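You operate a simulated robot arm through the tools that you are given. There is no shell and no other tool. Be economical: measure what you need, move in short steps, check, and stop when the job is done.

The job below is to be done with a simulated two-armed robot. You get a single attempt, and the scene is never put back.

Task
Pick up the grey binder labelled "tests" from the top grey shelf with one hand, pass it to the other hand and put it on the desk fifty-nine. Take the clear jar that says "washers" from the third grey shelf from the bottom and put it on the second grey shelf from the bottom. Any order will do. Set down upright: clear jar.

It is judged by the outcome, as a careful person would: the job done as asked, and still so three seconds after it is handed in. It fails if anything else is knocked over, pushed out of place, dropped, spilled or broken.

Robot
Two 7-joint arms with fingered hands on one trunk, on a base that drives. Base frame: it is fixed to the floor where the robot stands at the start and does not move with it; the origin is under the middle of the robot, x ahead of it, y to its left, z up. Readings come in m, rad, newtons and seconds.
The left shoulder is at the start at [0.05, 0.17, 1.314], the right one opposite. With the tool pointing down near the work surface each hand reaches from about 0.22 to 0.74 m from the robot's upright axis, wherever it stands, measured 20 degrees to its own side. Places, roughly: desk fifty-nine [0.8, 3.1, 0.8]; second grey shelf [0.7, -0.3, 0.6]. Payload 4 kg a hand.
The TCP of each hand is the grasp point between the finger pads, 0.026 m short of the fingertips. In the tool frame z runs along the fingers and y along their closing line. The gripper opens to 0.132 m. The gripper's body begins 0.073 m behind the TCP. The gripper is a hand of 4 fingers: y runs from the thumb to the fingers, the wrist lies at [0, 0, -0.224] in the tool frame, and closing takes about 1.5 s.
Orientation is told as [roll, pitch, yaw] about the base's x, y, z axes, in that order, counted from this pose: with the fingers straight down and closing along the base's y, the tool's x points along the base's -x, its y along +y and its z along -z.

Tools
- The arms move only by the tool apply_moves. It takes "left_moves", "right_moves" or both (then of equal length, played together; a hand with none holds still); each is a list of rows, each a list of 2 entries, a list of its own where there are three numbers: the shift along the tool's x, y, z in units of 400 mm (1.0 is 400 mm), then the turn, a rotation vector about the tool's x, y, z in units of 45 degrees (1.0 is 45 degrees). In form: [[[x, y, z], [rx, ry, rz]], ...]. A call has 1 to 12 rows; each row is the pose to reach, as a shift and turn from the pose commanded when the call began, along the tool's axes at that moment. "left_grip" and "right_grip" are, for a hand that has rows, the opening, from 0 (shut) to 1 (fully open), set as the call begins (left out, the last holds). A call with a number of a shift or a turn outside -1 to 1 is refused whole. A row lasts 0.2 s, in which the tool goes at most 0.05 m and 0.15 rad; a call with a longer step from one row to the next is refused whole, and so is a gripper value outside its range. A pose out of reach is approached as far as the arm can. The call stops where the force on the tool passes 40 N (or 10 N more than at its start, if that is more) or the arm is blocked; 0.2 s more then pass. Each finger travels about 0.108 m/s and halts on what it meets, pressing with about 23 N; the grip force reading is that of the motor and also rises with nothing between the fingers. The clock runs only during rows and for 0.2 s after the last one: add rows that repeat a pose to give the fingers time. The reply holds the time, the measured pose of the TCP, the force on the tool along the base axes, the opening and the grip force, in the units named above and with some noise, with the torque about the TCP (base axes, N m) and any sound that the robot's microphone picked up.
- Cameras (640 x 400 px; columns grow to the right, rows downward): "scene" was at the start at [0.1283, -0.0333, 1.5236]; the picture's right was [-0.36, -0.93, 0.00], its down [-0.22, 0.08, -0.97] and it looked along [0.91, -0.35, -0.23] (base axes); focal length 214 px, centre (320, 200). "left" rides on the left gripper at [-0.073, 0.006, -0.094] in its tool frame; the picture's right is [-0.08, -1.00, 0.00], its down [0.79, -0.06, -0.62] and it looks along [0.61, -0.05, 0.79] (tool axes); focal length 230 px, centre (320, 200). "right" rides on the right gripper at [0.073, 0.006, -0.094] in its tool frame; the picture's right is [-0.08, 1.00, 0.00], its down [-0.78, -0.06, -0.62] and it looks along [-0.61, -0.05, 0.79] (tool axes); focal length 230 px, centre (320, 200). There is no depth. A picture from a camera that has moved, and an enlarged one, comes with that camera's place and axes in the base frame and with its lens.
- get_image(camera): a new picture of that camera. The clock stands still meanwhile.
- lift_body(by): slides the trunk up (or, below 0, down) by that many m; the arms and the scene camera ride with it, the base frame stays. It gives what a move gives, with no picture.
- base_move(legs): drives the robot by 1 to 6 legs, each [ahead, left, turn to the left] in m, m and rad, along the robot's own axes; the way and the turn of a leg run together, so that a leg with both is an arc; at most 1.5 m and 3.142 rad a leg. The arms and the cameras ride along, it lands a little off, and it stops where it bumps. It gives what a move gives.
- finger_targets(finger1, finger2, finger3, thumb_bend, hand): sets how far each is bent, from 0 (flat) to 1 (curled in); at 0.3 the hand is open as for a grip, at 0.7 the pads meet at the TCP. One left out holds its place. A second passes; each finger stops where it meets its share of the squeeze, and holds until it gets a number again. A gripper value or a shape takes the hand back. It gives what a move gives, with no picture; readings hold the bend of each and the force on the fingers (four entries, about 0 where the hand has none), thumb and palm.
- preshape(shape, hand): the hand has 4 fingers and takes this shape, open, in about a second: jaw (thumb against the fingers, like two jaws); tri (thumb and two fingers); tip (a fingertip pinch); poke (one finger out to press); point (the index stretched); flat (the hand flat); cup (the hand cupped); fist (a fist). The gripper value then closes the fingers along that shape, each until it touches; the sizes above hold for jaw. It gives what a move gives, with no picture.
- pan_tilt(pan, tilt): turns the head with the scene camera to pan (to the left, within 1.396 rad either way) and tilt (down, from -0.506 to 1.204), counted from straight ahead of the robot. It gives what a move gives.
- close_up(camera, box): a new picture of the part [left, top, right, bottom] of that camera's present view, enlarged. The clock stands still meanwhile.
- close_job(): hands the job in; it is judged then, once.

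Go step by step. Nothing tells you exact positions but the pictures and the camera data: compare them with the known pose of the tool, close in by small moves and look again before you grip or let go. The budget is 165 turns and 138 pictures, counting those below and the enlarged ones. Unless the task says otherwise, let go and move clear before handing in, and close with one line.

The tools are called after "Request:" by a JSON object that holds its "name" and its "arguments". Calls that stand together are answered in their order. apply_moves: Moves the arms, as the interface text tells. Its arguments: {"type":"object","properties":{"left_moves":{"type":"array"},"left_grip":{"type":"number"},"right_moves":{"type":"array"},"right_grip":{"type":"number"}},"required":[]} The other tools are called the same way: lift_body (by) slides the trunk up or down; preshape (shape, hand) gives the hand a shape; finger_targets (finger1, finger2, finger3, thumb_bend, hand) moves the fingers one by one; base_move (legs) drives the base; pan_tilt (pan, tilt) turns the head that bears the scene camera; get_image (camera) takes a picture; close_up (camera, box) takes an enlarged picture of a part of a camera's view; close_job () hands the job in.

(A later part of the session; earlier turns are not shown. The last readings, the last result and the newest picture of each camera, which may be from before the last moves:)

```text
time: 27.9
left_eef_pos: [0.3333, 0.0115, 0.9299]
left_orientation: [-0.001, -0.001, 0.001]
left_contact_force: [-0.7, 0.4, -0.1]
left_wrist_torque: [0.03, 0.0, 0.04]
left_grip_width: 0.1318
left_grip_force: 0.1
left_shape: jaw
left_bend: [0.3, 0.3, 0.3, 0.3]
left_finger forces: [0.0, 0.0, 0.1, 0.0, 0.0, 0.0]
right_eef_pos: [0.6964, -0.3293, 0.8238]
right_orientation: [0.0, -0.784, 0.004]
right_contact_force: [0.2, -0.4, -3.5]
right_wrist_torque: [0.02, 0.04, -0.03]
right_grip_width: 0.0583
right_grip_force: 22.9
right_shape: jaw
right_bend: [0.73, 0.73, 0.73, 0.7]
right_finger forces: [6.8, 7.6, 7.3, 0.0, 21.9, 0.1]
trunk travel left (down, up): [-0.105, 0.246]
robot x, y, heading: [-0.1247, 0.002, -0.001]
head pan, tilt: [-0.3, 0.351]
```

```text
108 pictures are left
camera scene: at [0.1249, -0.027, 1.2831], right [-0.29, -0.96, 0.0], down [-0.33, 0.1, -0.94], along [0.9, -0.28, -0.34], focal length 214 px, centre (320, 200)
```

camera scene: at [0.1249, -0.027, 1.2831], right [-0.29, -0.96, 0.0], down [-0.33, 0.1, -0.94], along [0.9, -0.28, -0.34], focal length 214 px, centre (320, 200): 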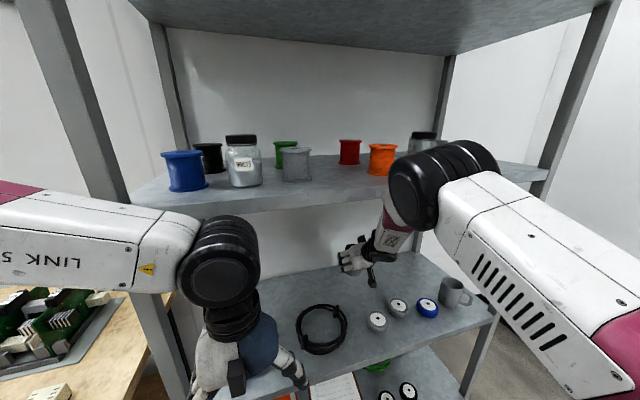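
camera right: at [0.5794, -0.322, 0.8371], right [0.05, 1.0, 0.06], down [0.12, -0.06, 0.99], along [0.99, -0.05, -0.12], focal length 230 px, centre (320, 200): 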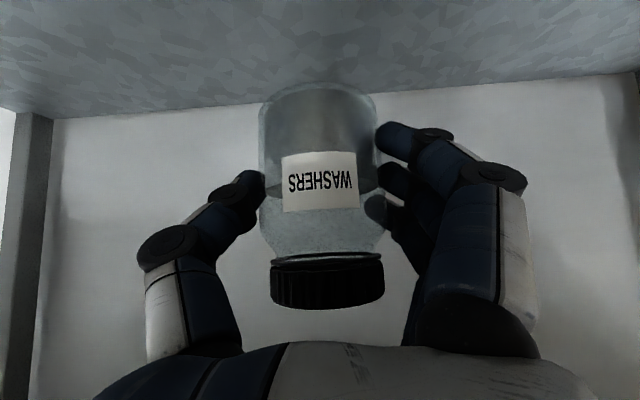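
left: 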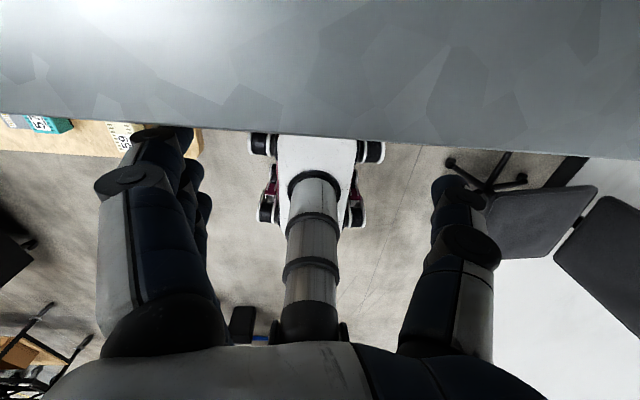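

The hand is over the free spot behind the tapes. Lower to about 2 cm above the board and look.

Request:
{"name": "apply_moves", "arguments": {"right_moves": [[[0.034, -0.006, 0.037], [0, 0, 0]], [[0.068, -0.0125, 0.074], [0, 0, 0]], [[0.102, -0.019, 0.11], [0, 0, 0]], [[0.136, -0.025, 0.147], [0, 0, 0]], [[0.17, -0.031, 0.184], [0, 0, 0]], [[0.204, -0.0375, 0.221], [0, 0, 0]], [[0.204, -0.0375, 0.221], [0, 0, 0]]]}}

Request:
{"name": "get_image", "arguments": {"camera": "right"}}

Request:
{"name": "get_image", "arguments": {"camera": "scene"}}

```text
time: 29.5
left_eef_pos: [0.3319, 0.0132, 0.9296]
left_orientation: [0.001, -0.001, 0.001]
left_contact_force: [0.3, 0.2, -0.2]
left_wrist_torque: [0.03, -0.01, -0.01]
left_grip_width: 0.132
left_grip_force: 0.1
left_shape: jaw
left_bend: [0.3, 0.3, 0.3, 0.3]
left_finger forces: [0.1, 0.0, 0.1, 0.1, 0.0, 0.0]
right_eef_pos: [0.7004, -0.3439, 0.7041]
right_orientation: [-0.001, -0.785, 0.002]
right_contact_force: [-0.2, 0.5, -4.3]
right_wrist_torque: [0.01, 0.03, 0.03]
right_grip_width: 0.0584
right_grip_force: 22.5
right_shape: jaw
right_bend: [0.73, 0.73, 0.73, 0.7]
right_finger forces: [6.9, 7.6, 7.1, 0.0, 21.8, 0.1]
trunk travel left (down, up): [-0.105, 0.246]
robot x, y, heading: [-0.1245, 0.0011, -0.002]
head pan, tilt: [-0.3, 0.351]
```

```text
107 pictures are left
camera right: at [0.5833, -0.3378, 0.7178], right [0.05, 1.0, 0.06], down [0.12, -0.06, 0.99], along [0.99, -0.05, -0.12], focal length 230 px, centre (320, 200)
```

right: 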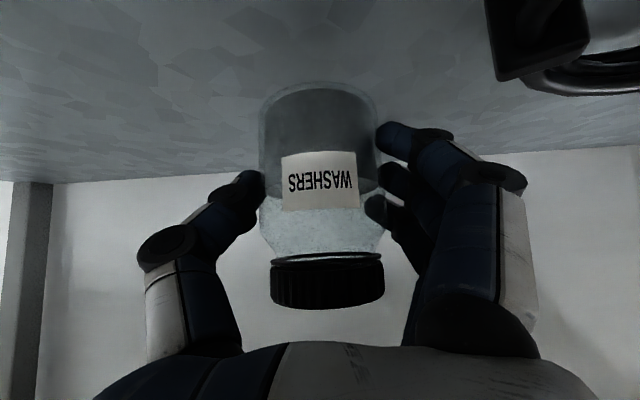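

```text
106 pictures are left
camera scene: at [0.124, -0.0269, 1.2833], right [-0.29, -0.96, 0.0], down [-0.33, 0.1, -0.94], along [0.9, -0.28, -0.34], focal length 214 px, centre (320, 200)
```

scene: 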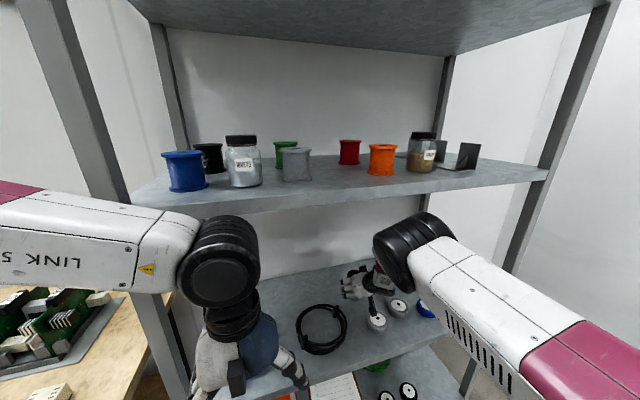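

About 2 cm to go. I'll slide 2.5 cm deeper to keep the hand camera clear of the grey tape, then descend in small steps until contact.

Request:
{"name": "apply_moves", "arguments": {"right_moves": [[[-0.044, 0, 0.044], [0, 0, 0]], [[-0.034, 0, 0.054], [0, 0, 0]], [[-0.024, 0, 0.064], [0, 0, 0]], [[-0.017, 0, 0.071], [0, 0, 0]], [[-0.01, 0, 0.078], [0, 0, 0]]]}}

Request:
{"name": "get_image", "arguments": {"camera": "right"}}

Request:
{"name": "close_up", "arguments": {"camera": "scene", "box": [280, 230, 480, 355]}}

```text
time: 30.7
left_eef_pos: [0.3315, 0.0136, 0.9287]
left_orientation: [0.001, 0.0, 0.003]
left_contact_force: [0.1, 0.3, -0.7]
left_wrist_torque: [-0.01, 0.0, 0.01]
left_grip_width: 0.1319
left_grip_force: 0.0
left_shape: jaw
left_bend: [0.3, 0.3, 0.3, 0.3]
left_finger forces: [0.0, 0.1, 0.0, 0.1, 0.0, 0.0]
right_eef_pos: [0.7256, -0.3438, 0.6846]
right_orientation: [0.001, -0.784, 0.0]
right_contact_force: [0.0, 0.5, -4.2]
right_wrist_torque: [-0.01, 0.02, 0.01]
right_grip_width: 0.0582
right_grip_force: 22.8
right_shape: jaw
right_bend: [0.73, 0.73, 0.73, 0.7]
right_finger forces: [6.9, 7.7, 7.2, 0.0, 21.7, 0.0]
trunk travel left (down, up): [-0.105, 0.246]
robot x, y, heading: [-0.1271, -0.0018, 0.003]
head pan, tilt: [-0.3, 0.351]
```

```text
105 pictures are left
camera right: at [0.6083, -0.337, 0.698], right [0.05, 1.0, 0.06], down [0.12, -0.06, 0.99], along [0.99, -0.05, -0.12], focal length 230 px, centre (320, 200)
```

right: 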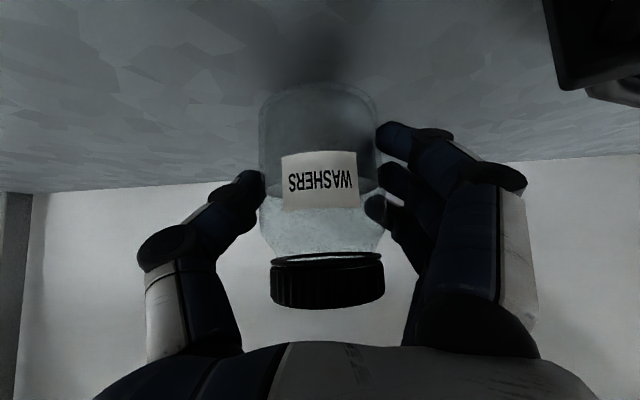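

```text
3.20 times, centred on (380, 292) of scene
camera zoom: at [0.1245, -0.0271, 1.2831], right [-0.29, -0.96, 0.0], down [-0.33, 0.1, -0.94], along [0.9, -0.28, -0.34], focal length 686 px, centre (128, -96)
```

zoom: 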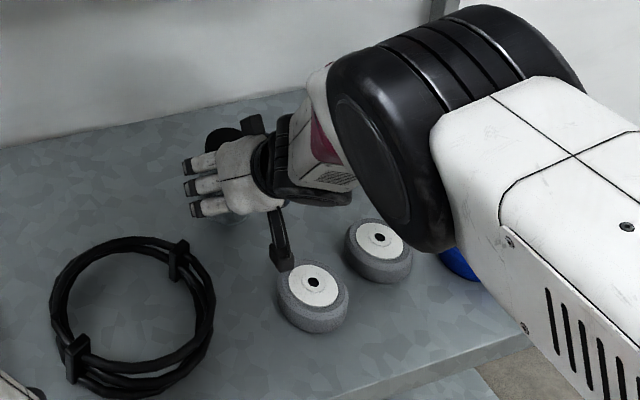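

No contact yet. Slide another 2 cm deeper for camera clearance and continue down slowly.

Request:
{"name": "apply_moves", "arguments": {"right_moves": [[[-0.035, 0, 0.035], [0, 0, 0]], [[-0.028, 0, 0.042], [0, 0, 0]], [[-0.021, 0, 0.049], [0, 0, 0]], [[-0.014, 0, 0.056], [0, 0, 0]], [[-0.007, 0, 0.063], [0, 0, 0]], [[0, 0, 0.07], [0, 0, 0]], [[0.007, 0, 0.077], [0, 0, 0]], [[0.014, 0, 0.084], [0, 0, 0]]]}}

Request:
{"name": "get_image", "arguments": {"camera": "right"}}

Request:
{"name": "close_up", "arguments": {"camera": "scene", "box": [280, 230, 480, 355]}}

```text
time: 32.5
left_eef_pos: [0.3277, 0.0145, 0.9339]
left_orientation: [-0.003, -0.007, 0.003]
left_contact_force: [0.2, -0.2, -0.1]
left_wrist_torque: [-0.02, -0.02, -0.02]
left_grip_width: 0.1321
left_grip_force: 0.1
left_shape: jaw
left_bend: [0.3, 0.3, 0.3, 0.3]
left_finger forces: [0.0, 0.0, 0.1, 0.0, 0.0, 0.0]
right_eef_pos: [0.7483, -0.3427, 0.67]
right_orientation: [-0.002, -0.8, 0.005]
right_contact_force: [0.2, -2.0, 39.2]
right_wrist_torque: [0.03, -0.29, 0.04]
right_grip_width: 0.0586
right_grip_force: 23.2
right_shape: jaw
right_bend: [0.74, 0.73, 0.74, 0.71]
right_finger forces: [9.7, 7.8, 8.6, 0.0, 25.6, 0.1]
trunk travel left (down, up): [-0.105, 0.246]
robot x, y, heading: [-0.1261, 0.0013, 0.004]
head pan, tilt: [-0.3, 0.351]
```

```text
103 pictures are left
camera right: at [0.6294, -0.3359, 0.6813], right [0.05, 1.0, 0.05], down [0.1, -0.06, 0.99], along [0.99, -0.05, -0.11], focal length 230 px, centre (320, 200)
```

right: 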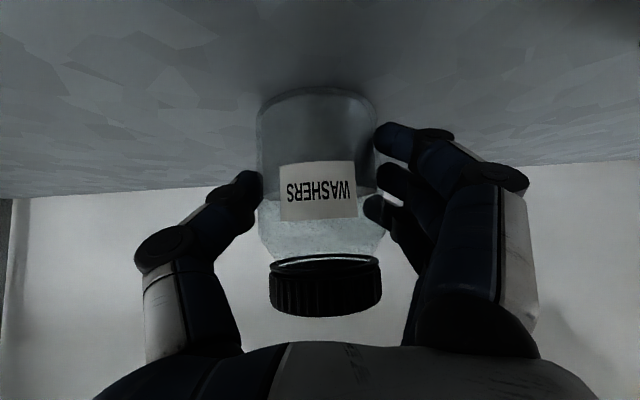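

```text
3.20 times, centred on (380, 292) of scene
camera zoom: at [0.1182, -0.0253, 1.2855], right [-0.29, -0.96, 0.0], down [-0.32, 0.1, -0.94], along [0.9, -0.28, -0.34], focal length 686 px, centre (128, -96)
```

zoom: 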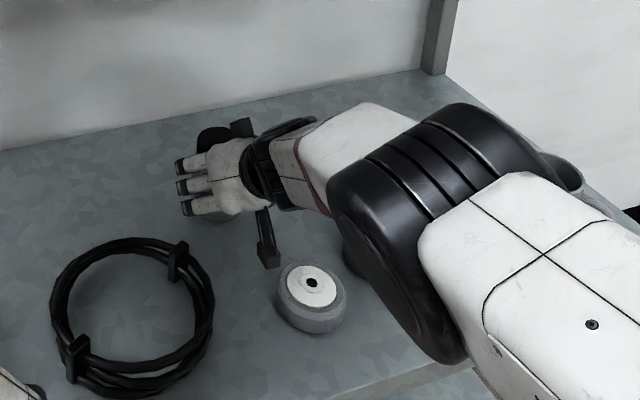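

The jar is in firm contact at 39 N. I'll ease up until the force is small, before releasing.

Request:
{"name": "apply_moves", "arguments": {"right_moves": [[[-0.007, 0, -0.007], [0, 0, 0]], [[-0.011, 0, -0.011], [0, 0, 0]]]}}

```text
time: 33.1
left_eef_pos: [0.3303, 0.0123, 0.9311]
left_orientation: [-0.001, -0.004, 0.002]
left_contact_force: [-0.1, -0.2, -0.2]
left_wrist_torque: [-0.02, 0.01, 0.03]
left_grip_width: 0.1317
left_grip_force: 0.1
left_shape: jaw
left_bend: [0.3, 0.3, 0.3, 0.3]
left_finger forces: [0.0, 0.0, 0.0, 0.1, 0.0, 0.1]
right_eef_pos: [0.7468, -0.3415, 0.6704]
right_orientation: [-0.002, -0.794, 0.003]
right_contact_force: [6.3, -2.3, 30.6]
right_wrist_torque: [-0.05, -0.28, -0.06]
right_grip_width: 0.0588
right_grip_force: 23.6
right_shape: jaw
right_bend: [0.74, 0.73, 0.74, 0.71]
right_finger forces: [8.5, 8.0, 8.9, 0.0, 25.8, 0.0]
trunk travel left (down, up): [-0.105, 0.246]
robot x, y, heading: [-0.1289, 0.0035, 0.0]
head pan, tilt: [-0.3, 0.351]
```

Request:
{"name": "apply_moves", "arguments": {"right_moves": [[[-0.007, 0, -0.007], [0, 0, 0]], [[-0.014, 0, -0.014], [0, 0, 0]]]}}

Request:
{"name": "get_image", "arguments": {"camera": "scene"}}

```text
time: 33.7
left_eef_pos: [0.3317, 0.0134, 0.9304]
left_orientation: [-0.001, 0.001, 0.002]
left_contact_force: [-0.3, -0.5, -0.4]
left_wrist_torque: [0.03, 0.0, 0.01]
left_grip_width: 0.1322
left_grip_force: 0.1
left_shape: jaw
left_bend: [0.3, 0.3, 0.3, 0.3]
left_finger forces: [0.1, 0.1, 0.1, 0.0, 0.0, 0.1]
right_eef_pos: [0.7432, -0.342, 0.6707]
right_orientation: [0.001, -0.783, 0.005]
right_contact_force: [5.5, -0.1, 15.5]
right_wrist_torque: [-0.01, -0.16, 0.04]
right_grip_width: 0.059
right_grip_force: 22.4
right_shape: jaw
right_bend: [0.74, 0.73, 0.74, 0.71]
right_finger forces: [7.9, 8.2, 9.0, 0.0, 23.6, 0.0]
trunk travel left (down, up): [-0.105, 0.246]
robot x, y, heading: [-0.1298, -0.0001, 0.003]
head pan, tilt: [-0.3, 0.351]
```

```text
101 pictures are left
camera scene: at [0.1228, -0.026, 1.2832], right [-0.29, -0.96, 0.0], down [-0.33, 0.1, -0.94], along [0.9, -0.28, -0.34], focal length 214 px, centre (320, 200)
```

scene: 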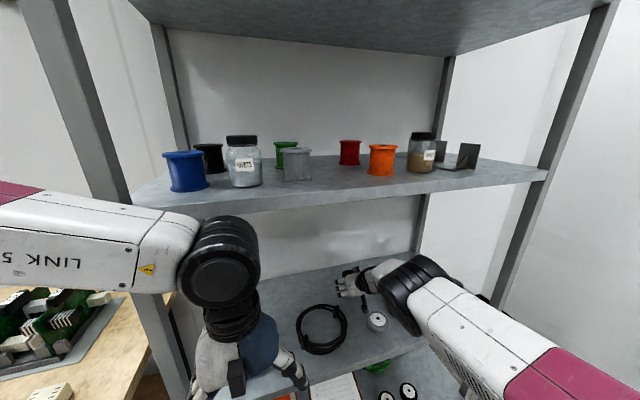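

Request:
{"name": "apply_moves", "arguments": {"right_moves": [[[-0.006, 0, -0.006], [0, 0, 0]], [[-0.01, 0, -0.01], [0, 0, 0]]]}}

Request:
{"name": "get_image", "arguments": {"camera": "right"}}

```text
time: 34.3
left_eef_pos: [0.3326, 0.0137, 0.9293]
left_orientation: [-0.002, 0.003, 0.001]
left_contact_force: [-0.5, 0.1, 0.7]
left_wrist_torque: [0.01, -0.01, 0.03]
left_grip_width: 0.1319
left_grip_force: 0.0
left_shape: jaw
left_bend: [0.3, 0.3, 0.3, 0.3]
left_finger forces: [0.1, 0.0, 0.0, 0.0, 0.1, 0.1]
right_eef_pos: [0.7438, -0.3428, 0.671]
right_orientation: [0.0, -0.777, 0.003]
right_contact_force: [-0.6, 0.7, -2.3]
right_wrist_torque: [-0.01, 0.09, 0.0]
right_grip_width: 0.0591
right_grip_force: 22.6
right_shape: jaw
right_bend: [0.74, 0.73, 0.74, 0.71]
right_finger forces: [7.7, 7.5, 7.7, 0.0, 21.3, 0.0]
trunk travel left (down, up): [-0.105, 0.246]
robot x, y, heading: [-0.129, -0.0012, -0.001]
head pan, tilt: [-0.3, 0.351]
```

```text
100 pictures are left
camera right: at [0.6259, -0.3364, 0.6862], right [0.05, 1.0, 0.05], down [0.13, -0.06, 0.99], along [0.99, -0.05, -0.13], focal length 230 px, centre (320, 200)
```

right: 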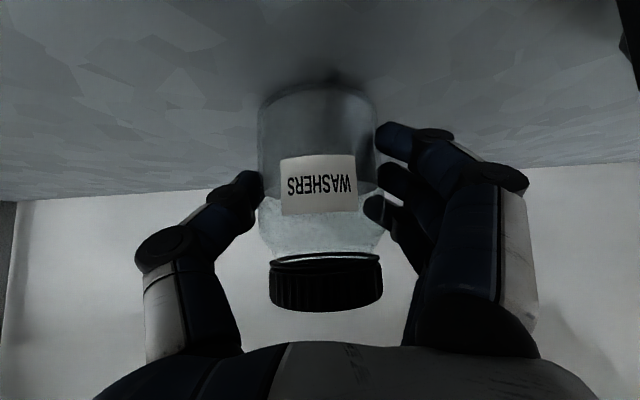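

The force is nearly zero with the jar seated. Open the hand.

Request:
{"name": "apply_moves", "arguments": {"right_moves": [[[0, 0, 0], [0, 0, 0]], [[0, 0, 0], [0, 0, 0]], [[0, 0, 0], [0, 0, 0]], [[0, 0, 0], [0, 0, 0]]], "right_grip": 0.75}}

Request:
{"name": "get_image", "arguments": {"camera": "right"}}

```text
time: 35.3
left_eef_pos: [0.3332, 0.0131, 0.9294]
left_orientation: [0.001, 0.0, 0.001]
left_contact_force: [-0.1, -0.2, -0.4]
left_wrist_torque: [-0.02, -0.04, 0.02]
left_grip_width: 0.1318
left_grip_force: 0.1
left_shape: jaw
left_bend: [0.3, 0.3, 0.3, 0.3]
left_finger forces: [0.0, 0.0, 0.0, 0.0, 0.1, 0.1]
right_eef_pos: [0.7456, -0.3423, 0.6767]
right_orientation: [0.0, -0.784, 0.0]
right_contact_force: [-0.5, 0.8, -1.3]
right_wrist_torque: [0.02, 0.01, 0.01]
right_grip_width: 0.0985
right_grip_force: 0.1
right_shape: jaw
right_bend: [0.64, 0.64, 0.64, 0.6]
right_finger forces: [0.0, 0.0, 0.1, 0.0, 0.0, 0.1]
trunk travel left (down, up): [-0.105, 0.246]
robot x, y, heading: [-0.1276, -0.0009, -0.002]
head pan, tilt: [-0.3, 0.351]
```

```text
99 pictures are left
camera right: at [0.6281, -0.3363, 0.6907], right [0.05, 1.0, 0.06], down [0.12, -0.06, 0.99], along [0.99, -0.05, -0.12], focal length 230 px, centre (320, 200)
```

right: 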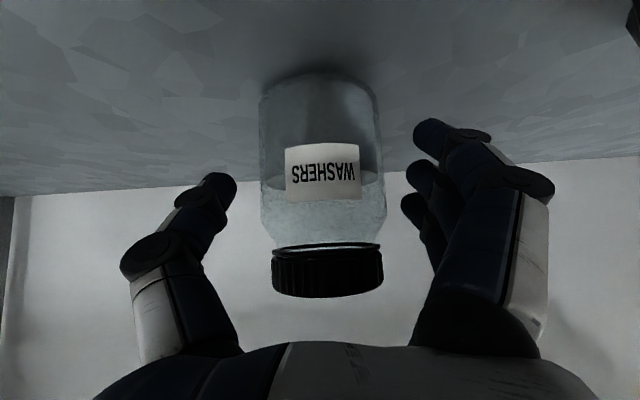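

The jar stands free. Withdraw back and up along the tool axis, then up a bit more.

Request:
{"name": "apply_moves", "arguments": {"right_moves": [[[0, 0, -0.075], [0, 0, 0]], [[0, 0, -0.15], [0, 0, 0]], [[0, 0, -0.225], [0, 0, 0]], [[0, 0, -0.3], [0, 0, 0]], [[-0.06, 0, -0.36], [0, 0, 0]], [[-0.124, 0, -0.424], [0, 0, 0]]]}}

Request:
{"name": "get_image", "arguments": {"camera": "scene"}}

Request:
{"name": "get_image", "arguments": {"camera": "right"}}

```text
time: 36.7
left_eef_pos: [0.3317, 0.0136, 0.9311]
left_orientation: [0.001, 0.0, 0.002]
left_contact_force: [0.2, -0.3, 0.1]
left_wrist_torque: [0.03, -0.02, 0.01]
left_grip_width: 0.1316
left_grip_force: 0.0
left_shape: jaw
left_bend: [0.3, 0.3, 0.3, 0.3]
left_finger forces: [0.0, 0.0, 0.0, 0.1, 0.0, 0.1]
right_eef_pos: [0.6611, -0.344, 0.8314]
right_orientation: [0.0, -0.784, 0.001]
right_contact_force: [-0.1, 0.3, -0.2]
right_wrist_torque: [0.0, -0.02, 0.01]
right_grip_width: 0.0988
right_grip_force: 0.1
right_shape: jaw
right_bend: [0.64, 0.64, 0.64, 0.6]
right_finger forces: [0.0, 0.0, 0.0, 0.0, 0.0, 0.0]
trunk travel left (down, up): [-0.105, 0.246]
robot x, y, heading: [-0.1286, 0.0021, 0.001]
head pan, tilt: [-0.3, 0.351]
```

```text
98 pictures are left
camera scene: at [0.1229, -0.0267, 1.2836], right [-0.29, -0.96, 0.0], down [-0.33, 0.1, -0.94], along [0.9, -0.28, -0.34], focal length 214 px, centre (320, 200)
```

scene: 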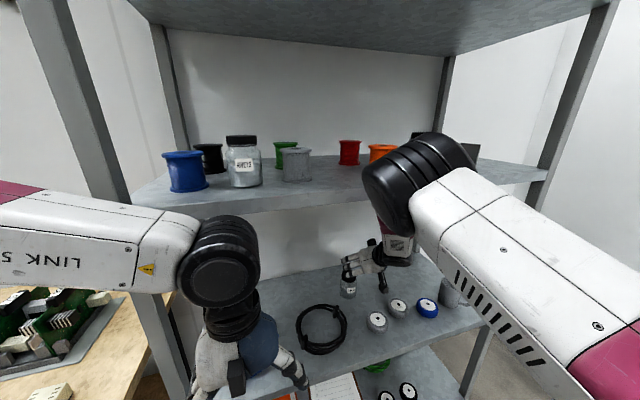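

```text
97 pictures are left
camera right: at [0.5437, -0.3371, 0.8448], right [0.05, 1.0, 0.06], down [0.12, -0.06, 0.99], along [0.99, -0.05, -0.12], focal length 230 px, centre (320, 200)
```

right: 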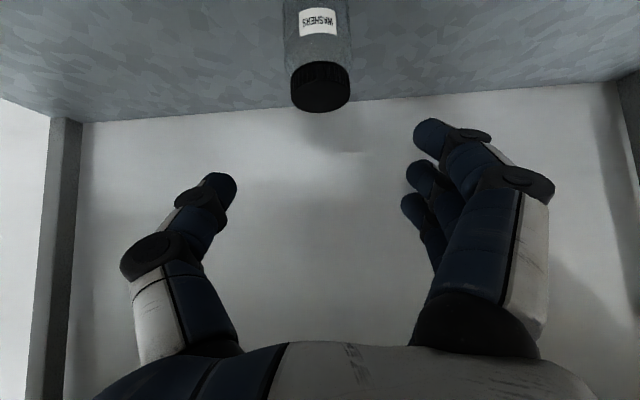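

The jar is upright on the second shelf with everything around it undisturbed. Back out and raise the trunk for the binder.

Request:
{"name": "base_move", "arguments": {"legs": [[-0.35, 0, 0]]}}

Request:
{"name": "lift_body", "arguments": {"by": 0.245}}

Request:
{"name": "pan_tilt", "arguments": {"pan": -0.1, "tilt": 0.1}}

Request:
{"name": "get_image", "arguments": {"camera": "scene"}}

```text
time: 38.9
left_eef_pos: [-0.0123, 0.0129, 0.9302]
left_orientation: [0.001, -0.001, 0.006]
left_contact_force: [-0.1, -0.7, -0.4]
left_wrist_torque: [-0.02, -0.02, 0.0]
left_grip_width: 0.1318
left_grip_force: 0.1
left_shape: jaw
left_bend: [0.3, 0.3, 0.3, 0.3]
left_finger forces: [0.0, 0.0, 0.1, 0.0, 0.0, 0.0]
right_eef_pos: [0.3198, -0.3421, 0.8311]
right_orientation: [0.0, -0.783, 0.004]
right_contact_force: [-0.1, -0.1, -0.6]
right_wrist_torque: [-0.02, 0.01, 0.0]
right_grip_width: 0.0985
right_grip_force: 0.0
right_shape: jaw
right_bend: [0.64, 0.64, 0.64, 0.6]
right_finger forces: [0.0, 0.0, 0.0, 0.0, 0.1, 0.0]
trunk travel left (down, up): [-0.105, 0.246]
robot x, y, heading: [-0.4682, -0.0022, 0.008]
head pan, tilt: [-0.3, 0.351]
```

```text
time: 41.5
left_eef_pos: [-0.0119, 0.0124, 1.1744]
left_orientation: [-0.001, 0.0, 0.003]
left_contact_force: [0.1, 0.3, -0.5]
left_wrist_torque: [0.01, -0.02, 0.01]
left_grip_width: 0.132
left_grip_force: 0.1
left_shape: jaw
left_bend: [0.3, 0.3, 0.3, 0.3]
left_finger forces: [0.1, 0.0, 0.0, 0.0, 0.0, 0.0]
right_eef_pos: [0.3192, -0.3422, 1.0743]
right_orientation: [0.0, -0.783, 0.007]
right_contact_force: [-0.1, -0.5, 0.5]
right_wrist_torque: [0.02, 0.02, 0.0]
right_grip_width: 0.0988
right_grip_force: 0.1
right_shape: jaw
right_bend: [0.64, 0.64, 0.64, 0.6]
right_finger forces: [0.1, 0.0, 0.0, 0.0, 0.0, 0.1]
trunk travel left (down, up): [-0.35, 0.001]
robot x, y, heading: [-0.4744, -0.002, 0.004]
head pan, tilt: [-0.3, 0.351]
```

```text
time: 42.2
left_eef_pos: [-0.0117, 0.013, 1.1754]
left_orientation: [0.001, 0.0, 0.006]
left_contact_force: [-0.5, -0.5, 0.7]
left_wrist_torque: [-0.02, -0.01, 0.02]
left_grip_width: 0.1319
left_grip_force: 0.1
left_shape: jaw
left_bend: [0.3, 0.3, 0.3, 0.3]
left_finger forces: [0.0, 0.0, 0.1, 0.1, 0.0, 0.0]
right_eef_pos: [0.3194, -0.3423, 1.0752]
right_orientation: [-0.001, -0.784, 0.005]
right_contact_force: [0.0, -0.4, -0.3]
right_wrist_torque: [-0.01, -0.02, 0.01]
right_grip_width: 0.0986
right_grip_force: 0.2
right_shape: jaw
right_bend: [0.64, 0.64, 0.64, 0.6]
right_finger forces: [0.1, 0.0, 0.0, 0.1, 0.0, 0.1]
trunk travel left (down, up): [-0.35, 0.001]
robot x, y, heading: [-0.4714, -0.001, 0.003]
head pan, tilt: [-0.099, 0.099]
```

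```text
96 pictures are left
camera scene: at [-0.3393, -0.0095, 1.5604], right [-0.09, -1.0, 0.0], down [-0.1, 0.01, -0.99], along [0.99, -0.09, -0.1], focal length 214 px, centre (320, 200)
```

scene: 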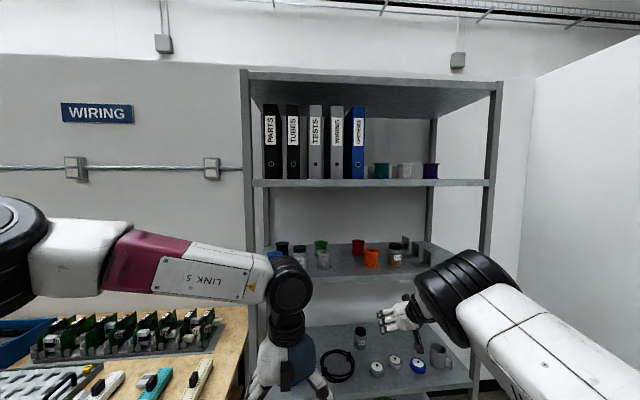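

Request:
{"name": "close_up", "arguments": {"camera": "scene", "box": [235, 60, 395, 200]}}

```text
2.86 times, centred on (315, 130) of scene
camera zoom: at [-0.3393, -0.0095, 1.5604], right [-0.09, -1.0, 0.0], down [-0.1, 0.01, -0.99], along [0.99, -0.09, -0.1], focal length 613 px, centre (334, 400)
```

zoom: 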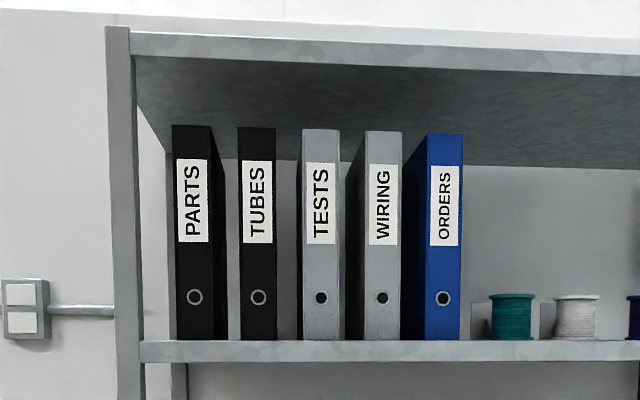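

TESTS is at about y=-0.068, spine x≈0.53, z 1.557–1.845, width 0.055, with gaps of about 3.3 cm. I'll raise the right hand to that height and turn it to point straight ahead.

Request:
{"name": "apply_moves", "arguments": {"right_moves": [[[-0.0663, 0.031, -0.0795], [0, -0.125, 0]], [[-0.1326, 0.062, -0.159], [0, -0.25, 0]], [[-0.199, 0.093, -0.2385], [0, -0.375, 0]], [[-0.265, 0.125, -0.318], [0, -0.5, 0]], [[-0.331, 0.156, -0.3975], [0, -0.625, 0]], [[-0.398, 0.187, -0.477], [0, -0.75, 0]], [[-0.464, 0.218, -0.5565], [0, -0.875, 0]], [[-0.53, 0.25, -0.636], [0, -1, 0]]]}}

Request:
{"name": "get_image", "arguments": {"camera": "scene"}}

```text
time: 44.2
left_eef_pos: [-0.0122, 0.0119, 1.1749]
left_orientation: [0.0, 0.0, 0.007]
left_contact_force: [-0.1, -0.3, -0.5]
left_wrist_torque: [0.02, 0.01, -0.01]
left_grip_width: 0.132
left_grip_force: 0.0
left_shape: jaw
left_bend: [0.3, 0.3, 0.3, 0.3]
left_finger forces: [0.1, 0.0, 0.1, 0.0, 0.1, 0.1]
right_eef_pos: [0.2888, -0.2902, 1.3954]
right_orientation: [1.356, -1.514, -1.409]
right_contact_force: [-0.2, -0.8, -1.0]
right_wrist_torque: [0.01, 0.02, -0.01]
right_grip_width: 0.0987
right_grip_force: 0.0
right_shape: jaw
right_bend: [0.64, 0.64, 0.64, 0.6]
right_finger forces: [0.1, 0.0, 0.1, 0.0, 0.0, 0.1]
trunk travel left (down, up): [-0.35, 0.001]
robot x, y, heading: [-0.4749, -0.0003, 0.008]
head pan, tilt: [-0.099, 0.099]
stopped in row 8 (right hand): the arm was blocked; the commanded pose is now the measured one
```

```text
94 pictures are left
camera scene: at [-0.3389, -0.0098, 1.5604], right [-0.09, -1.0, 0.0], down [-0.1, 0.01, -0.99], along [0.99, -0.09, -0.1], focal length 214 px, centre (320, 200)
```

scene: 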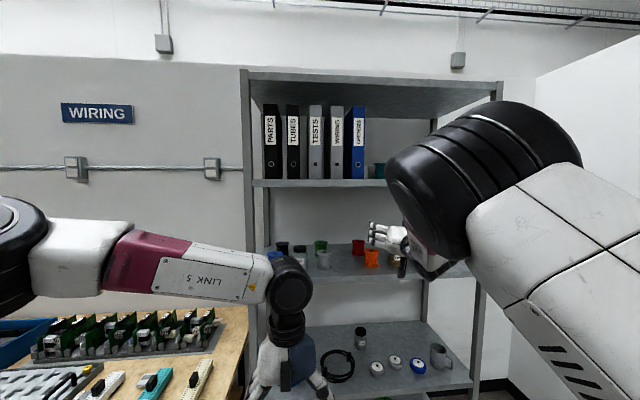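

The arm was blocked near the end, probably the elbow folding up against the body. I'll extend it forward and up, keeping y.

Request:
{"name": "apply_moves", "arguments": {"right_moves": [[[-0.06, 0, 0.05], [0, 0, 0]], [[-0.12, 0, 0.1], [0, 0, 0]], [[-0.18, 0, 0.15], [0, 0, 0]], [[-0.25, 0, 0.18], [0, 0, 0]]]}}

Request:
{"name": "get_image", "arguments": {"camera": "scene"}}

```text
time: 45.2
left_eef_pos: [-0.0129, 0.0124, 1.1751]
left_orientation: [0.0, 0.0, 0.006]
left_contact_force: [0.0, 0.2, -0.4]
left_wrist_torque: [0.02, 0.02, 0.04]
left_grip_width: 0.1317
left_grip_force: 0.0
left_shape: jaw
left_bend: [0.3, 0.3, 0.3, 0.3]
left_finger forces: [0.1, 0.1, 0.1, 0.1, 0.0, 0.1]
right_eef_pos: [0.3602, -0.2945, 1.4966]
right_orientation: [1.337, -1.518, -1.386]
right_contact_force: [0.5, -0.6, -0.6]
right_wrist_torque: [-0.03, -0.01, 0.03]
right_grip_width: 0.0988
right_grip_force: 0.0
right_shape: jaw
right_bend: [0.64, 0.64, 0.64, 0.6]
right_finger forces: [0.1, 0.0, 0.0, 0.0, 0.0, 0.0]
trunk travel left (down, up): [-0.35, 0.001]
robot x, y, heading: [-0.4722, 0.0017, 0.003]
head pan, tilt: [-0.099, 0.099]
```

```text
93 pictures are left
camera scene: at [-0.3396, -0.01, 1.5605], right [-0.09, -1.0, 0.0], down [-0.1, 0.01, -1.0], along [0.99, -0.09, -0.1], focal length 214 px, centre (320, 200)
```

scene: 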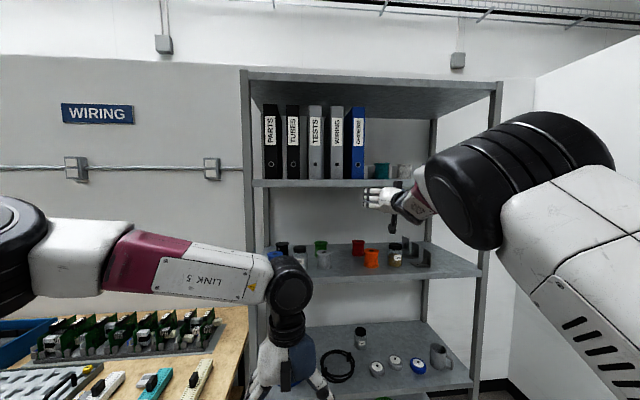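

Good. Continue up and toward the binder, trimming about 3° of residual yaw and roll.

Request:
{"name": "apply_moves", "arguments": {"right_moves": [[[-0.065, 0.072, -0.004], [-0.015, 0, -0.016]], [[-0.13, 0.144, -0.008], [-0.03, 0, -0.032]], [[-0.195, 0.216, -0.012], [-0.046, 0, -0.049]], [[-0.26, 0.288, -0.017], [-0.061, 0, -0.065]]], "right_grip": 0.62}}

Request:
{"name": "get_image", "arguments": {"camera": "scene"}}

```text
time: 46.2
left_eef_pos: [-0.0122, 0.0139, 1.1764]
left_orientation: [-0.001, 0.0, 0.007]
left_contact_force: [0.9, 0.0, -0.5]
left_wrist_torque: [-0.03, -0.02, -0.03]
left_grip_width: 0.1318
left_grip_force: 0.0
left_shape: jaw
left_bend: [0.3, 0.3, 0.3, 0.3]
left_finger forces: [0.1, 0.0, 0.0, 0.0, 0.0, 0.0]
right_eef_pos: [0.3601, -0.1847, 1.6056]
right_orientation: [-0.186, -1.56, 0.186]
right_contact_force: [0.6, -0.2, 0.4]
right_wrist_torque: [-0.03, -0.04, -0.02]
right_grip_width: 0.0822
right_grip_force: 0.0
right_shape: jaw
right_bend: [0.71, 0.71, 0.71, 0.69]
right_finger forces: [0.0, 0.1, 0.0, 0.0, 0.1, 0.0]
trunk travel left (down, up): [-0.35, 0.001]
robot x, y, heading: [-0.4733, 0.0007, 0.005]
head pan, tilt: [-0.099, 0.099]
```

```text
92 pictures are left
camera scene: at [-0.3396, -0.0091, 1.5605], right [-0.09, -1.0, 0.0], down [-0.1, 0.01, -1.0], along [0.99, -0.09, -0.1], focal length 214 px, centre (320, 200)
```

scene: 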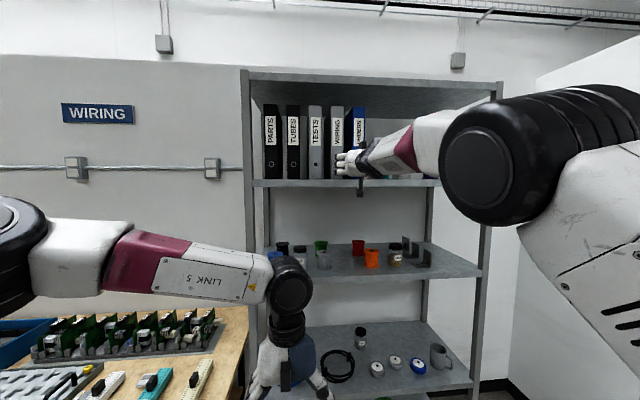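

Request:
{"name": "apply_moves", "arguments": {"right_moves": [[[-0.06, 0.073, 0], [0, 0, 0]], [[-0.12, 0.146, 0], [0, 0, 0]], [[-0.18, 0.22, 0], [0, 0, 0]], [[-0.2375, 0.29, 0], [0, 0, 0]], [[-0.2375, 0.29, 0], [0, 0, 0]]]}}

Request:
{"name": "get_image", "arguments": {"camera": "scene"}}

Request:
{"name": "get_image", "arguments": {"camera": "right"}}

```text
time: 47.4
left_eef_pos: [-0.0109, 0.0128, 1.1734]
left_orientation: [0.0, 0.002, 0.007]
left_contact_force: [0.2, 0.3, 0.4]
left_wrist_torque: [0.01, 0.0, -0.02]
left_grip_width: 0.1318
left_grip_force: 0.1
left_shape: jaw
left_bend: [0.3, 0.3, 0.3, 0.3]
left_finger forces: [0.0, 0.0, 0.0, 0.0, 0.1, 0.0]
right_eef_pos: [0.3442, -0.0755, 1.6776]
right_orientation: [-0.026, -1.559, 0.021]
right_contact_force: [1.0, 0.0, -0.5]
right_wrist_torque: [0.02, -0.01, 0.04]
right_grip_width: 0.0823
right_grip_force: 0.1
right_shape: jaw
right_bend: [0.71, 0.71, 0.71, 0.69]
right_finger forces: [0.0, 0.1, 0.0, 0.1, 0.0, 0.0]
right hand out of reach, approached as far as the arm can: row 3, 4, 5
trunk travel left (down, up): [-0.35, 0.001]
robot x, y, heading: [-0.473, -0.0003, 0.008]
head pan, tilt: [-0.099, 0.099]
```

```text
91 pictures are left
camera scene: at [-0.3367, -0.0106, 1.5601], right [-0.09, -1.0, 0.0], down [-0.1, 0.01, -0.99], along [0.99, -0.09, -0.1], focal length 214 px, centre (320, 200)
```

scene: 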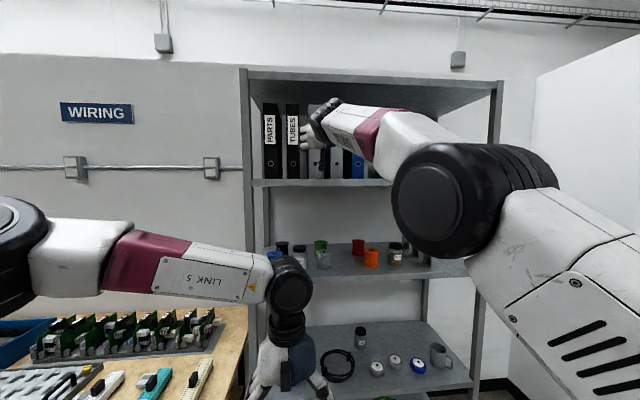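

```text
90 pictures are left
camera right: at [0.2497, -0.0694, 1.6044], right [0.0, 1.0, 0.08], down [-0.61, -0.06, 0.79], along [0.8, -0.05, 0.6], focal length 230 px, centre (320, 200)
```

right: 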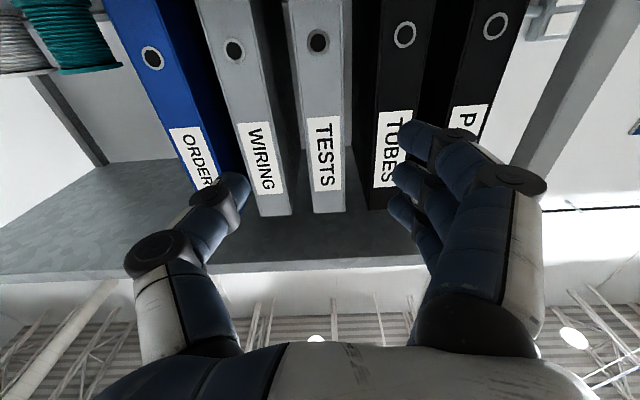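

The hand is aligned with TESTS (y≈-0.074, spine x≈0.53). Fingertips may go about 3.5 cm deep before the knuckles touch the neighbours. Drive forward 0.13 first.

Request:
{"name": "base_move", "arguments": {"legs": [[0.13, 0, 0]]}}

Request:
{"name": "get_image", "arguments": {"camera": "right"}}

```text
time: 48.7
left_eef_pos: [0.1153, 0.0128, 1.1753]
left_orientation: [0.0, -0.001, 0.003]
left_contact_force: [0.8, -0.5, -0.2]
left_wrist_torque: [0.03, 0.01, 0.05]
left_grip_width: 0.1318
left_grip_force: 0.2
left_shape: jaw
left_bend: [0.3, 0.3, 0.3, 0.3]
left_finger forces: [0.0, 0.1, 0.1, 0.0, 0.0, 0.1]
right_eef_pos: [0.4675, -0.0751, 1.6789]
right_orientation: [-0.139, -1.561, 0.136]
right_contact_force: [-0.4, 0.2, 0.5]
right_wrist_torque: [-0.03, -0.01, 0.03]
right_grip_width: 0.0822
right_grip_force: 0.1
right_shape: jaw
right_bend: [0.71, 0.71, 0.71, 0.69]
right_finger forces: [0.0, 0.0, 0.1, 0.0, 0.1, 0.1]
trunk travel left (down, up): [-0.35, 0.001]
robot x, y, heading: [-0.3466, -0.0, 0.004]
head pan, tilt: [-0.099, 0.099]
```

```text
89 pictures are left
camera right: at [0.3736, -0.0688, 1.6062], right [0.0, 1.0, 0.08], down [-0.61, -0.06, 0.79], along [0.79, -0.05, 0.61], focal length 230 px, centre (320, 200)
```

right: 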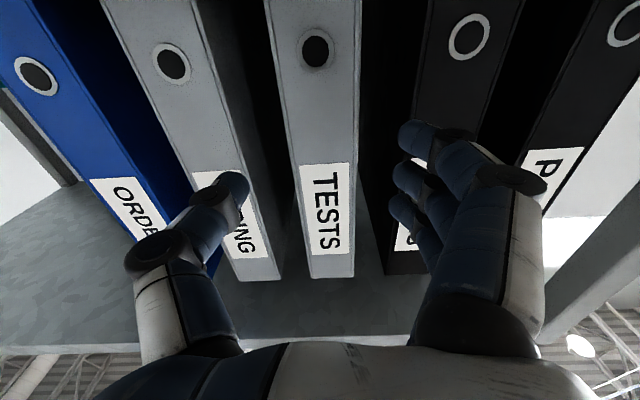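

The fingers line up with the centres of both gaps (y -0.120 and -0.030). Drive 0.07 further so the tips enter about 3.5 cm.

Request:
{"name": "base_move", "arguments": {"legs": [[0.07, 0, 0]]}}

Request:
{"name": "get_image", "arguments": {"camera": "right"}}

Request:
{"name": "close_up", "arguments": {"camera": "scene", "box": [200, 40, 420, 200]}}

```text
time: 49.7
left_eef_pos: [0.1841, 0.0126, 1.1737]
left_orientation: [-0.002, 0.0, 0.004]
left_contact_force: [-0.5, -0.7, 0.2]
left_wrist_torque: [-0.04, 0.03, 0.03]
left_grip_width: 0.1317
left_grip_force: 0.1
left_shape: jaw
left_bend: [0.3, 0.3, 0.3, 0.3]
left_finger forces: [0.0, 0.0, 0.1, 0.1, 0.0, 0.0]
right_eef_pos: [0.5373, -0.075, 1.6784]
right_orientation: [-0.118, -1.558, 0.115]
right_contact_force: [0.0, -0.4, -0.3]
right_wrist_torque: [-0.01, -0.02, 0.0]
right_grip_width: 0.0812
right_grip_force: 0.1
right_shape: jaw
right_bend: [0.71, 0.71, 0.71, 0.69]
right_finger forces: [0.0, 0.0, 0.0, 0.0, 0.0, 0.0]
trunk travel left (down, up): [-0.35, 0.001]
robot x, y, heading: [-0.2759, -0.0006, -0.0]
head pan, tilt: [-0.099, 0.099]
```

```text
88 pictures are left
camera right: at [0.4436, -0.0686, 1.6052], right [0.0, 1.0, 0.08], down [-0.61, -0.06, 0.79], along [0.79, -0.05, 0.61], focal length 230 px, centre (320, 200)
```

right: 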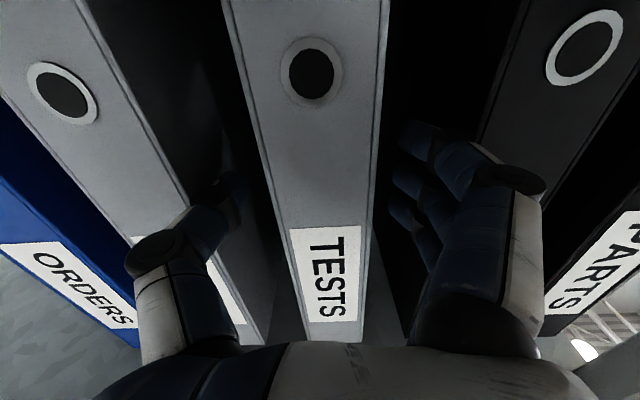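

```text
2.50 times, centred on (310, 120) of scene
camera zoom: at [-0.1427, -0.0088, 1.5603], right [-0.1, -1.0, 0.0], down [-0.1, 0.01, -0.99], along [0.99, -0.1, -0.1], focal length 536 px, centre (345, 400)
```

zoom: 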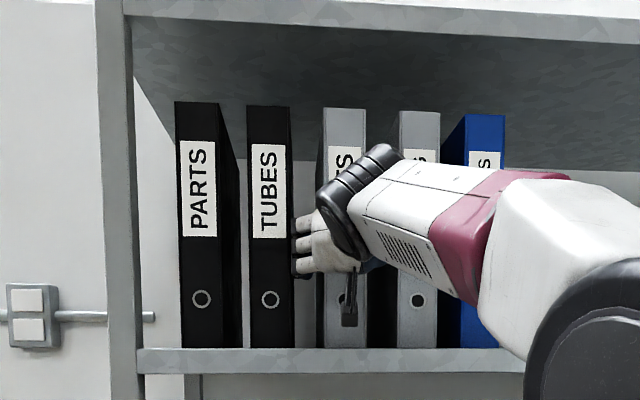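

The fingers are inside the gaps with no contact. Close on the spine.

Request:
{"name": "apply_moves", "arguments": {"right_moves": [[[0, 0, 0], [0, 0, 0]], [[0, 0, 0], [0, 0, 0]], [[0, 0, 0], [0, 0, 0]], [[0, 0, 0], [0, 0, 0]], [[0, 0, 0], [0, 0, 0]]], "right_grip": 0.1}}

Request:
{"name": "get_image", "arguments": {"camera": "right"}}

```text
time: 50.9
left_eef_pos: [0.1839, 0.0131, 1.1744]
left_orientation: [-0.001, 0.0, 0.003]
left_contact_force: [0.6, -0.5, -0.4]
left_wrist_torque: [-0.01, -0.04, 0.0]
left_grip_width: 0.1318
left_grip_force: 0.1
left_shape: jaw
left_bend: [0.3, 0.3, 0.3, 0.3]
left_finger forces: [0.0, 0.0, 0.1, 0.0, 0.0, 0.0]
right_eef_pos: [0.5356, -0.0766, 1.6793]
right_orientation: [-0.12, -1.56, 0.12]
right_contact_force: [0.2, 0.4, -0.3]
right_wrist_torque: [0.0, 0.04, 0.02]
right_grip_width: 0.0466
right_grip_force: 22.6
right_shape: jaw
right_bend: [0.74, 0.74, 0.74, 0.7]
right_finger forces: [7.0, 7.0, 7.1, 0.1, 20.8, 0.0]
trunk travel left (down, up): [-0.35, 0.001]
robot x, y, heading: [-0.2729, -0.0026, 0.002]
head pan, tilt: [-0.099, 0.099]
```

```text
86 pictures are left
camera right: at [0.4424, -0.0686, 1.6058], right [0.0, 1.0, 0.08], down [-0.61, -0.06, 0.79], along [0.79, -0.05, 0.61], focal length 230 px, centre (320, 200)
```

right: 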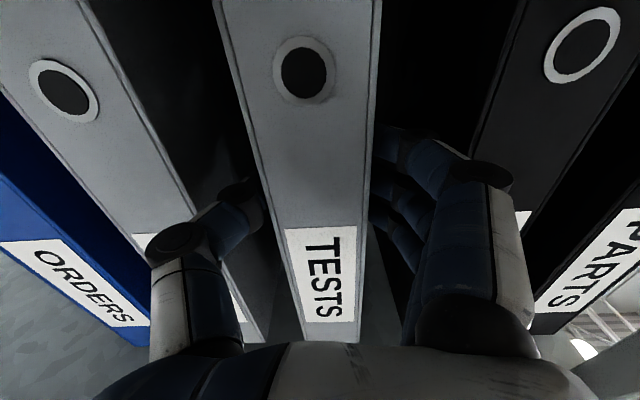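

Gripped at 21 N. Slide it out 0.09 m by backing the base, keeping it supported on the shelf.

Request:
{"name": "base_move", "arguments": {"legs": [[-0.09, 0, 0]]}}

Request:
{"name": "get_image", "arguments": {"camera": "right"}}

Request:
{"name": "get_image", "arguments": {"camera": "scene"}}

```text
time: 52.0
left_eef_pos: [0.0935, 0.0151, 1.1754]
left_orientation: [0.0, 0.001, 0.005]
left_contact_force: [-1.0, -0.4, 1.0]
left_wrist_torque: [0.01, 0.0, 0.03]
left_grip_width: 0.132
left_grip_force: 0.0
left_shape: jaw
left_bend: [0.3, 0.3, 0.3, 0.3]
left_finger forces: [0.1, 0.1, 0.0, 0.1, 0.0, 0.0]
right_eef_pos: [0.4477, -0.0748, 1.6783]
right_orientation: [-0.119, -1.56, 0.116]
right_contact_force: [0.0, 0.7, 0.4]
right_wrist_torque: [-0.01, 0.06, -0.01]
right_grip_width: 0.0464
right_grip_force: 23.5
right_shape: jaw
right_bend: [0.74, 0.74, 0.74, 0.7]
right_finger forces: [7.1, 6.9, 7.0, 0.0, 20.9, 0.0]
trunk travel left (down, up): [-0.35, 0.001]
robot x, y, heading: [-0.3646, -0.0024, 0.0]
head pan, tilt: [-0.099, 0.099]
```

```text
85 pictures are left
camera right: at [0.3532, -0.0679, 1.6058], right [0.0, 1.0, 0.08], down [-0.61, -0.06, 0.79], along [0.79, -0.05, 0.61], focal length 230 px, centre (320, 200)
```

right: 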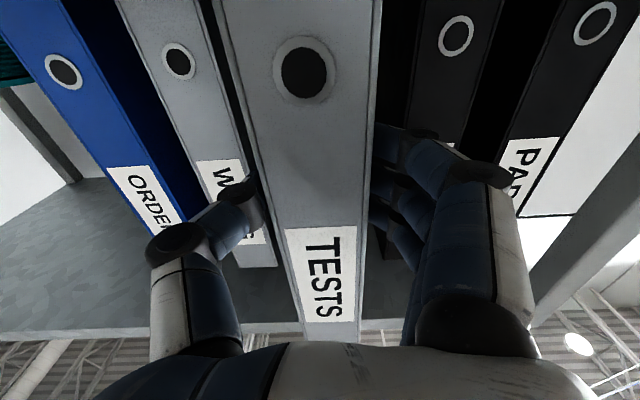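

```text
84 pictures are left
camera scene: at [-0.2333, -0.0089, 1.5605], right [-0.09, -1.0, 0.0], down [-0.1, 0.01, -1.0], along [0.99, -0.09, -0.1], focal length 214 px, centre (320, 200)
```

scene: 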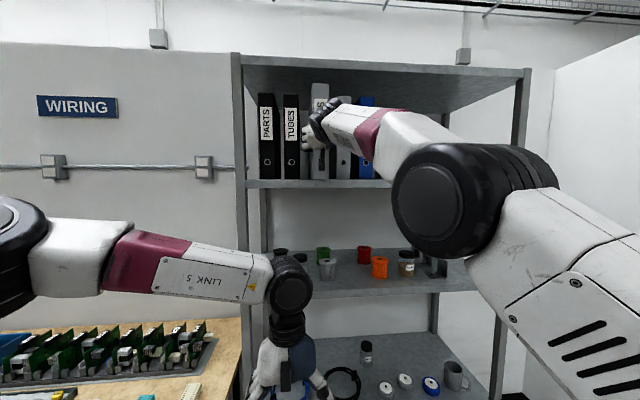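

It slid out cleanly, with the spine now at x≈0.44. I'll re-grip deeper and slightly higher: open, retreat and raise, then drive back in.

Request:
{"name": "apply_moves", "arguments": {"right_moves": [[[0, 0, 0], [0, 0, 0]], [[0, 0, 0], [0, 0, 0]], [[0, 0, 0], [0, 0, 0]], [[0, 0, -0.07], [0, 0, 0]], [[0, 0, -0.14], [0, 0, 0]], [[-0.05, 0, -0.18], [0, 0, 0]], [[-0.1, 0, -0.18], [0, 0, 0]], [[-0.1, 0, -0.18], [0, 0, 0]]], "right_grip": 0.75}}

Request:
{"name": "get_image", "arguments": {"camera": "right"}}

```text
time: 53.8
left_eef_pos: [0.0944, 0.0137, 1.1755]
left_orientation: [-0.001, 0.0, 0.005]
left_contact_force: [-1.0, 0.4, -0.8]
left_wrist_torque: [0.04, 0.0, -0.01]
left_grip_width: 0.1318
left_grip_force: 0.0
left_shape: jaw
left_bend: [0.3, 0.3, 0.3, 0.3]
left_finger forces: [0.1, 0.0, 0.1, 0.1, 0.1, 0.0]
right_eef_pos: [0.3782, -0.0729, 1.7211]
right_orientation: [-0.104, -1.56, 0.105]
right_contact_force: [0.0, -1.0, -1.3]
right_wrist_torque: [0.0, 0.0, -0.02]
right_grip_width: 0.0988
right_grip_force: 0.0
right_shape: jaw
right_bend: [0.64, 0.64, 0.64, 0.6]
right_finger forces: [0.0, 0.1, 0.0, 0.0, 0.0, 0.0]
trunk travel left (down, up): [-0.35, 0.001]
robot x, y, heading: [-0.3666, 0.0023, 0.004]
head pan, tilt: [-0.099, 0.099]
```

```text
83 pictures are left
camera right: at [0.2831, -0.0665, 1.6478], right [0.0, 1.0, 0.08], down [-0.61, -0.06, 0.79], along [0.79, -0.05, 0.61], focal length 230 px, centre (320, 200)
```

right: 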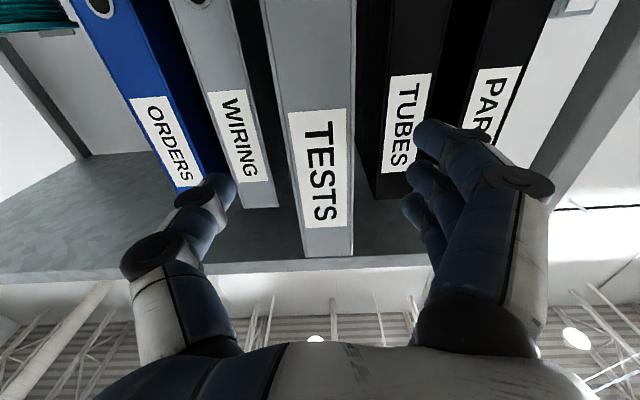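

Request:
{"name": "base_move", "arguments": {"legs": [[0.115, 0, 0]]}}

Request:
{"name": "get_image", "arguments": {"camera": "right"}}

```text
time: 55.0
left_eef_pos: [0.206, 0.0147, 1.1752]
left_orientation: [0.001, 0.0, 0.009]
left_contact_force: [0.3, -0.6, 0.4]
left_wrist_torque: [0.0, 0.0, 0.01]
left_grip_width: 0.1318
left_grip_force: 0.1
left_shape: jaw
left_bend: [0.3, 0.3, 0.3, 0.3]
left_finger forces: [0.0, 0.0, 0.0, 0.0, 0.1, 0.0]
right_eef_pos: [0.4902, -0.0727, 1.7208]
right_orientation: [-0.116, -1.561, 0.116]
right_contact_force: [0.3, 0.3, -0.1]
right_wrist_torque: [0.0, -0.04, 0.0]
right_grip_width: 0.0988
right_grip_force: 0.1
right_shape: jaw
right_bend: [0.64, 0.64, 0.64, 0.6]
right_finger forces: [0.0, 0.0, 0.0, 0.0, 0.1, 0.0]
trunk travel left (down, up): [-0.35, 0.001]
robot x, y, heading: [-0.2512, 0.0032, 0.006]
head pan, tilt: [-0.099, 0.099]
```

```text
82 pictures are left
camera right: at [0.3955, -0.0652, 1.6478], right [0.0, 1.0, 0.08], down [-0.61, -0.06, 0.79], along [0.79, -0.05, 0.61], focal length 230 px, centre (320, 200)
```

right: 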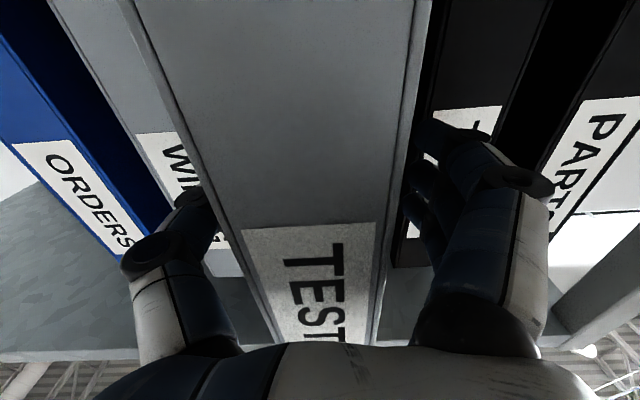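

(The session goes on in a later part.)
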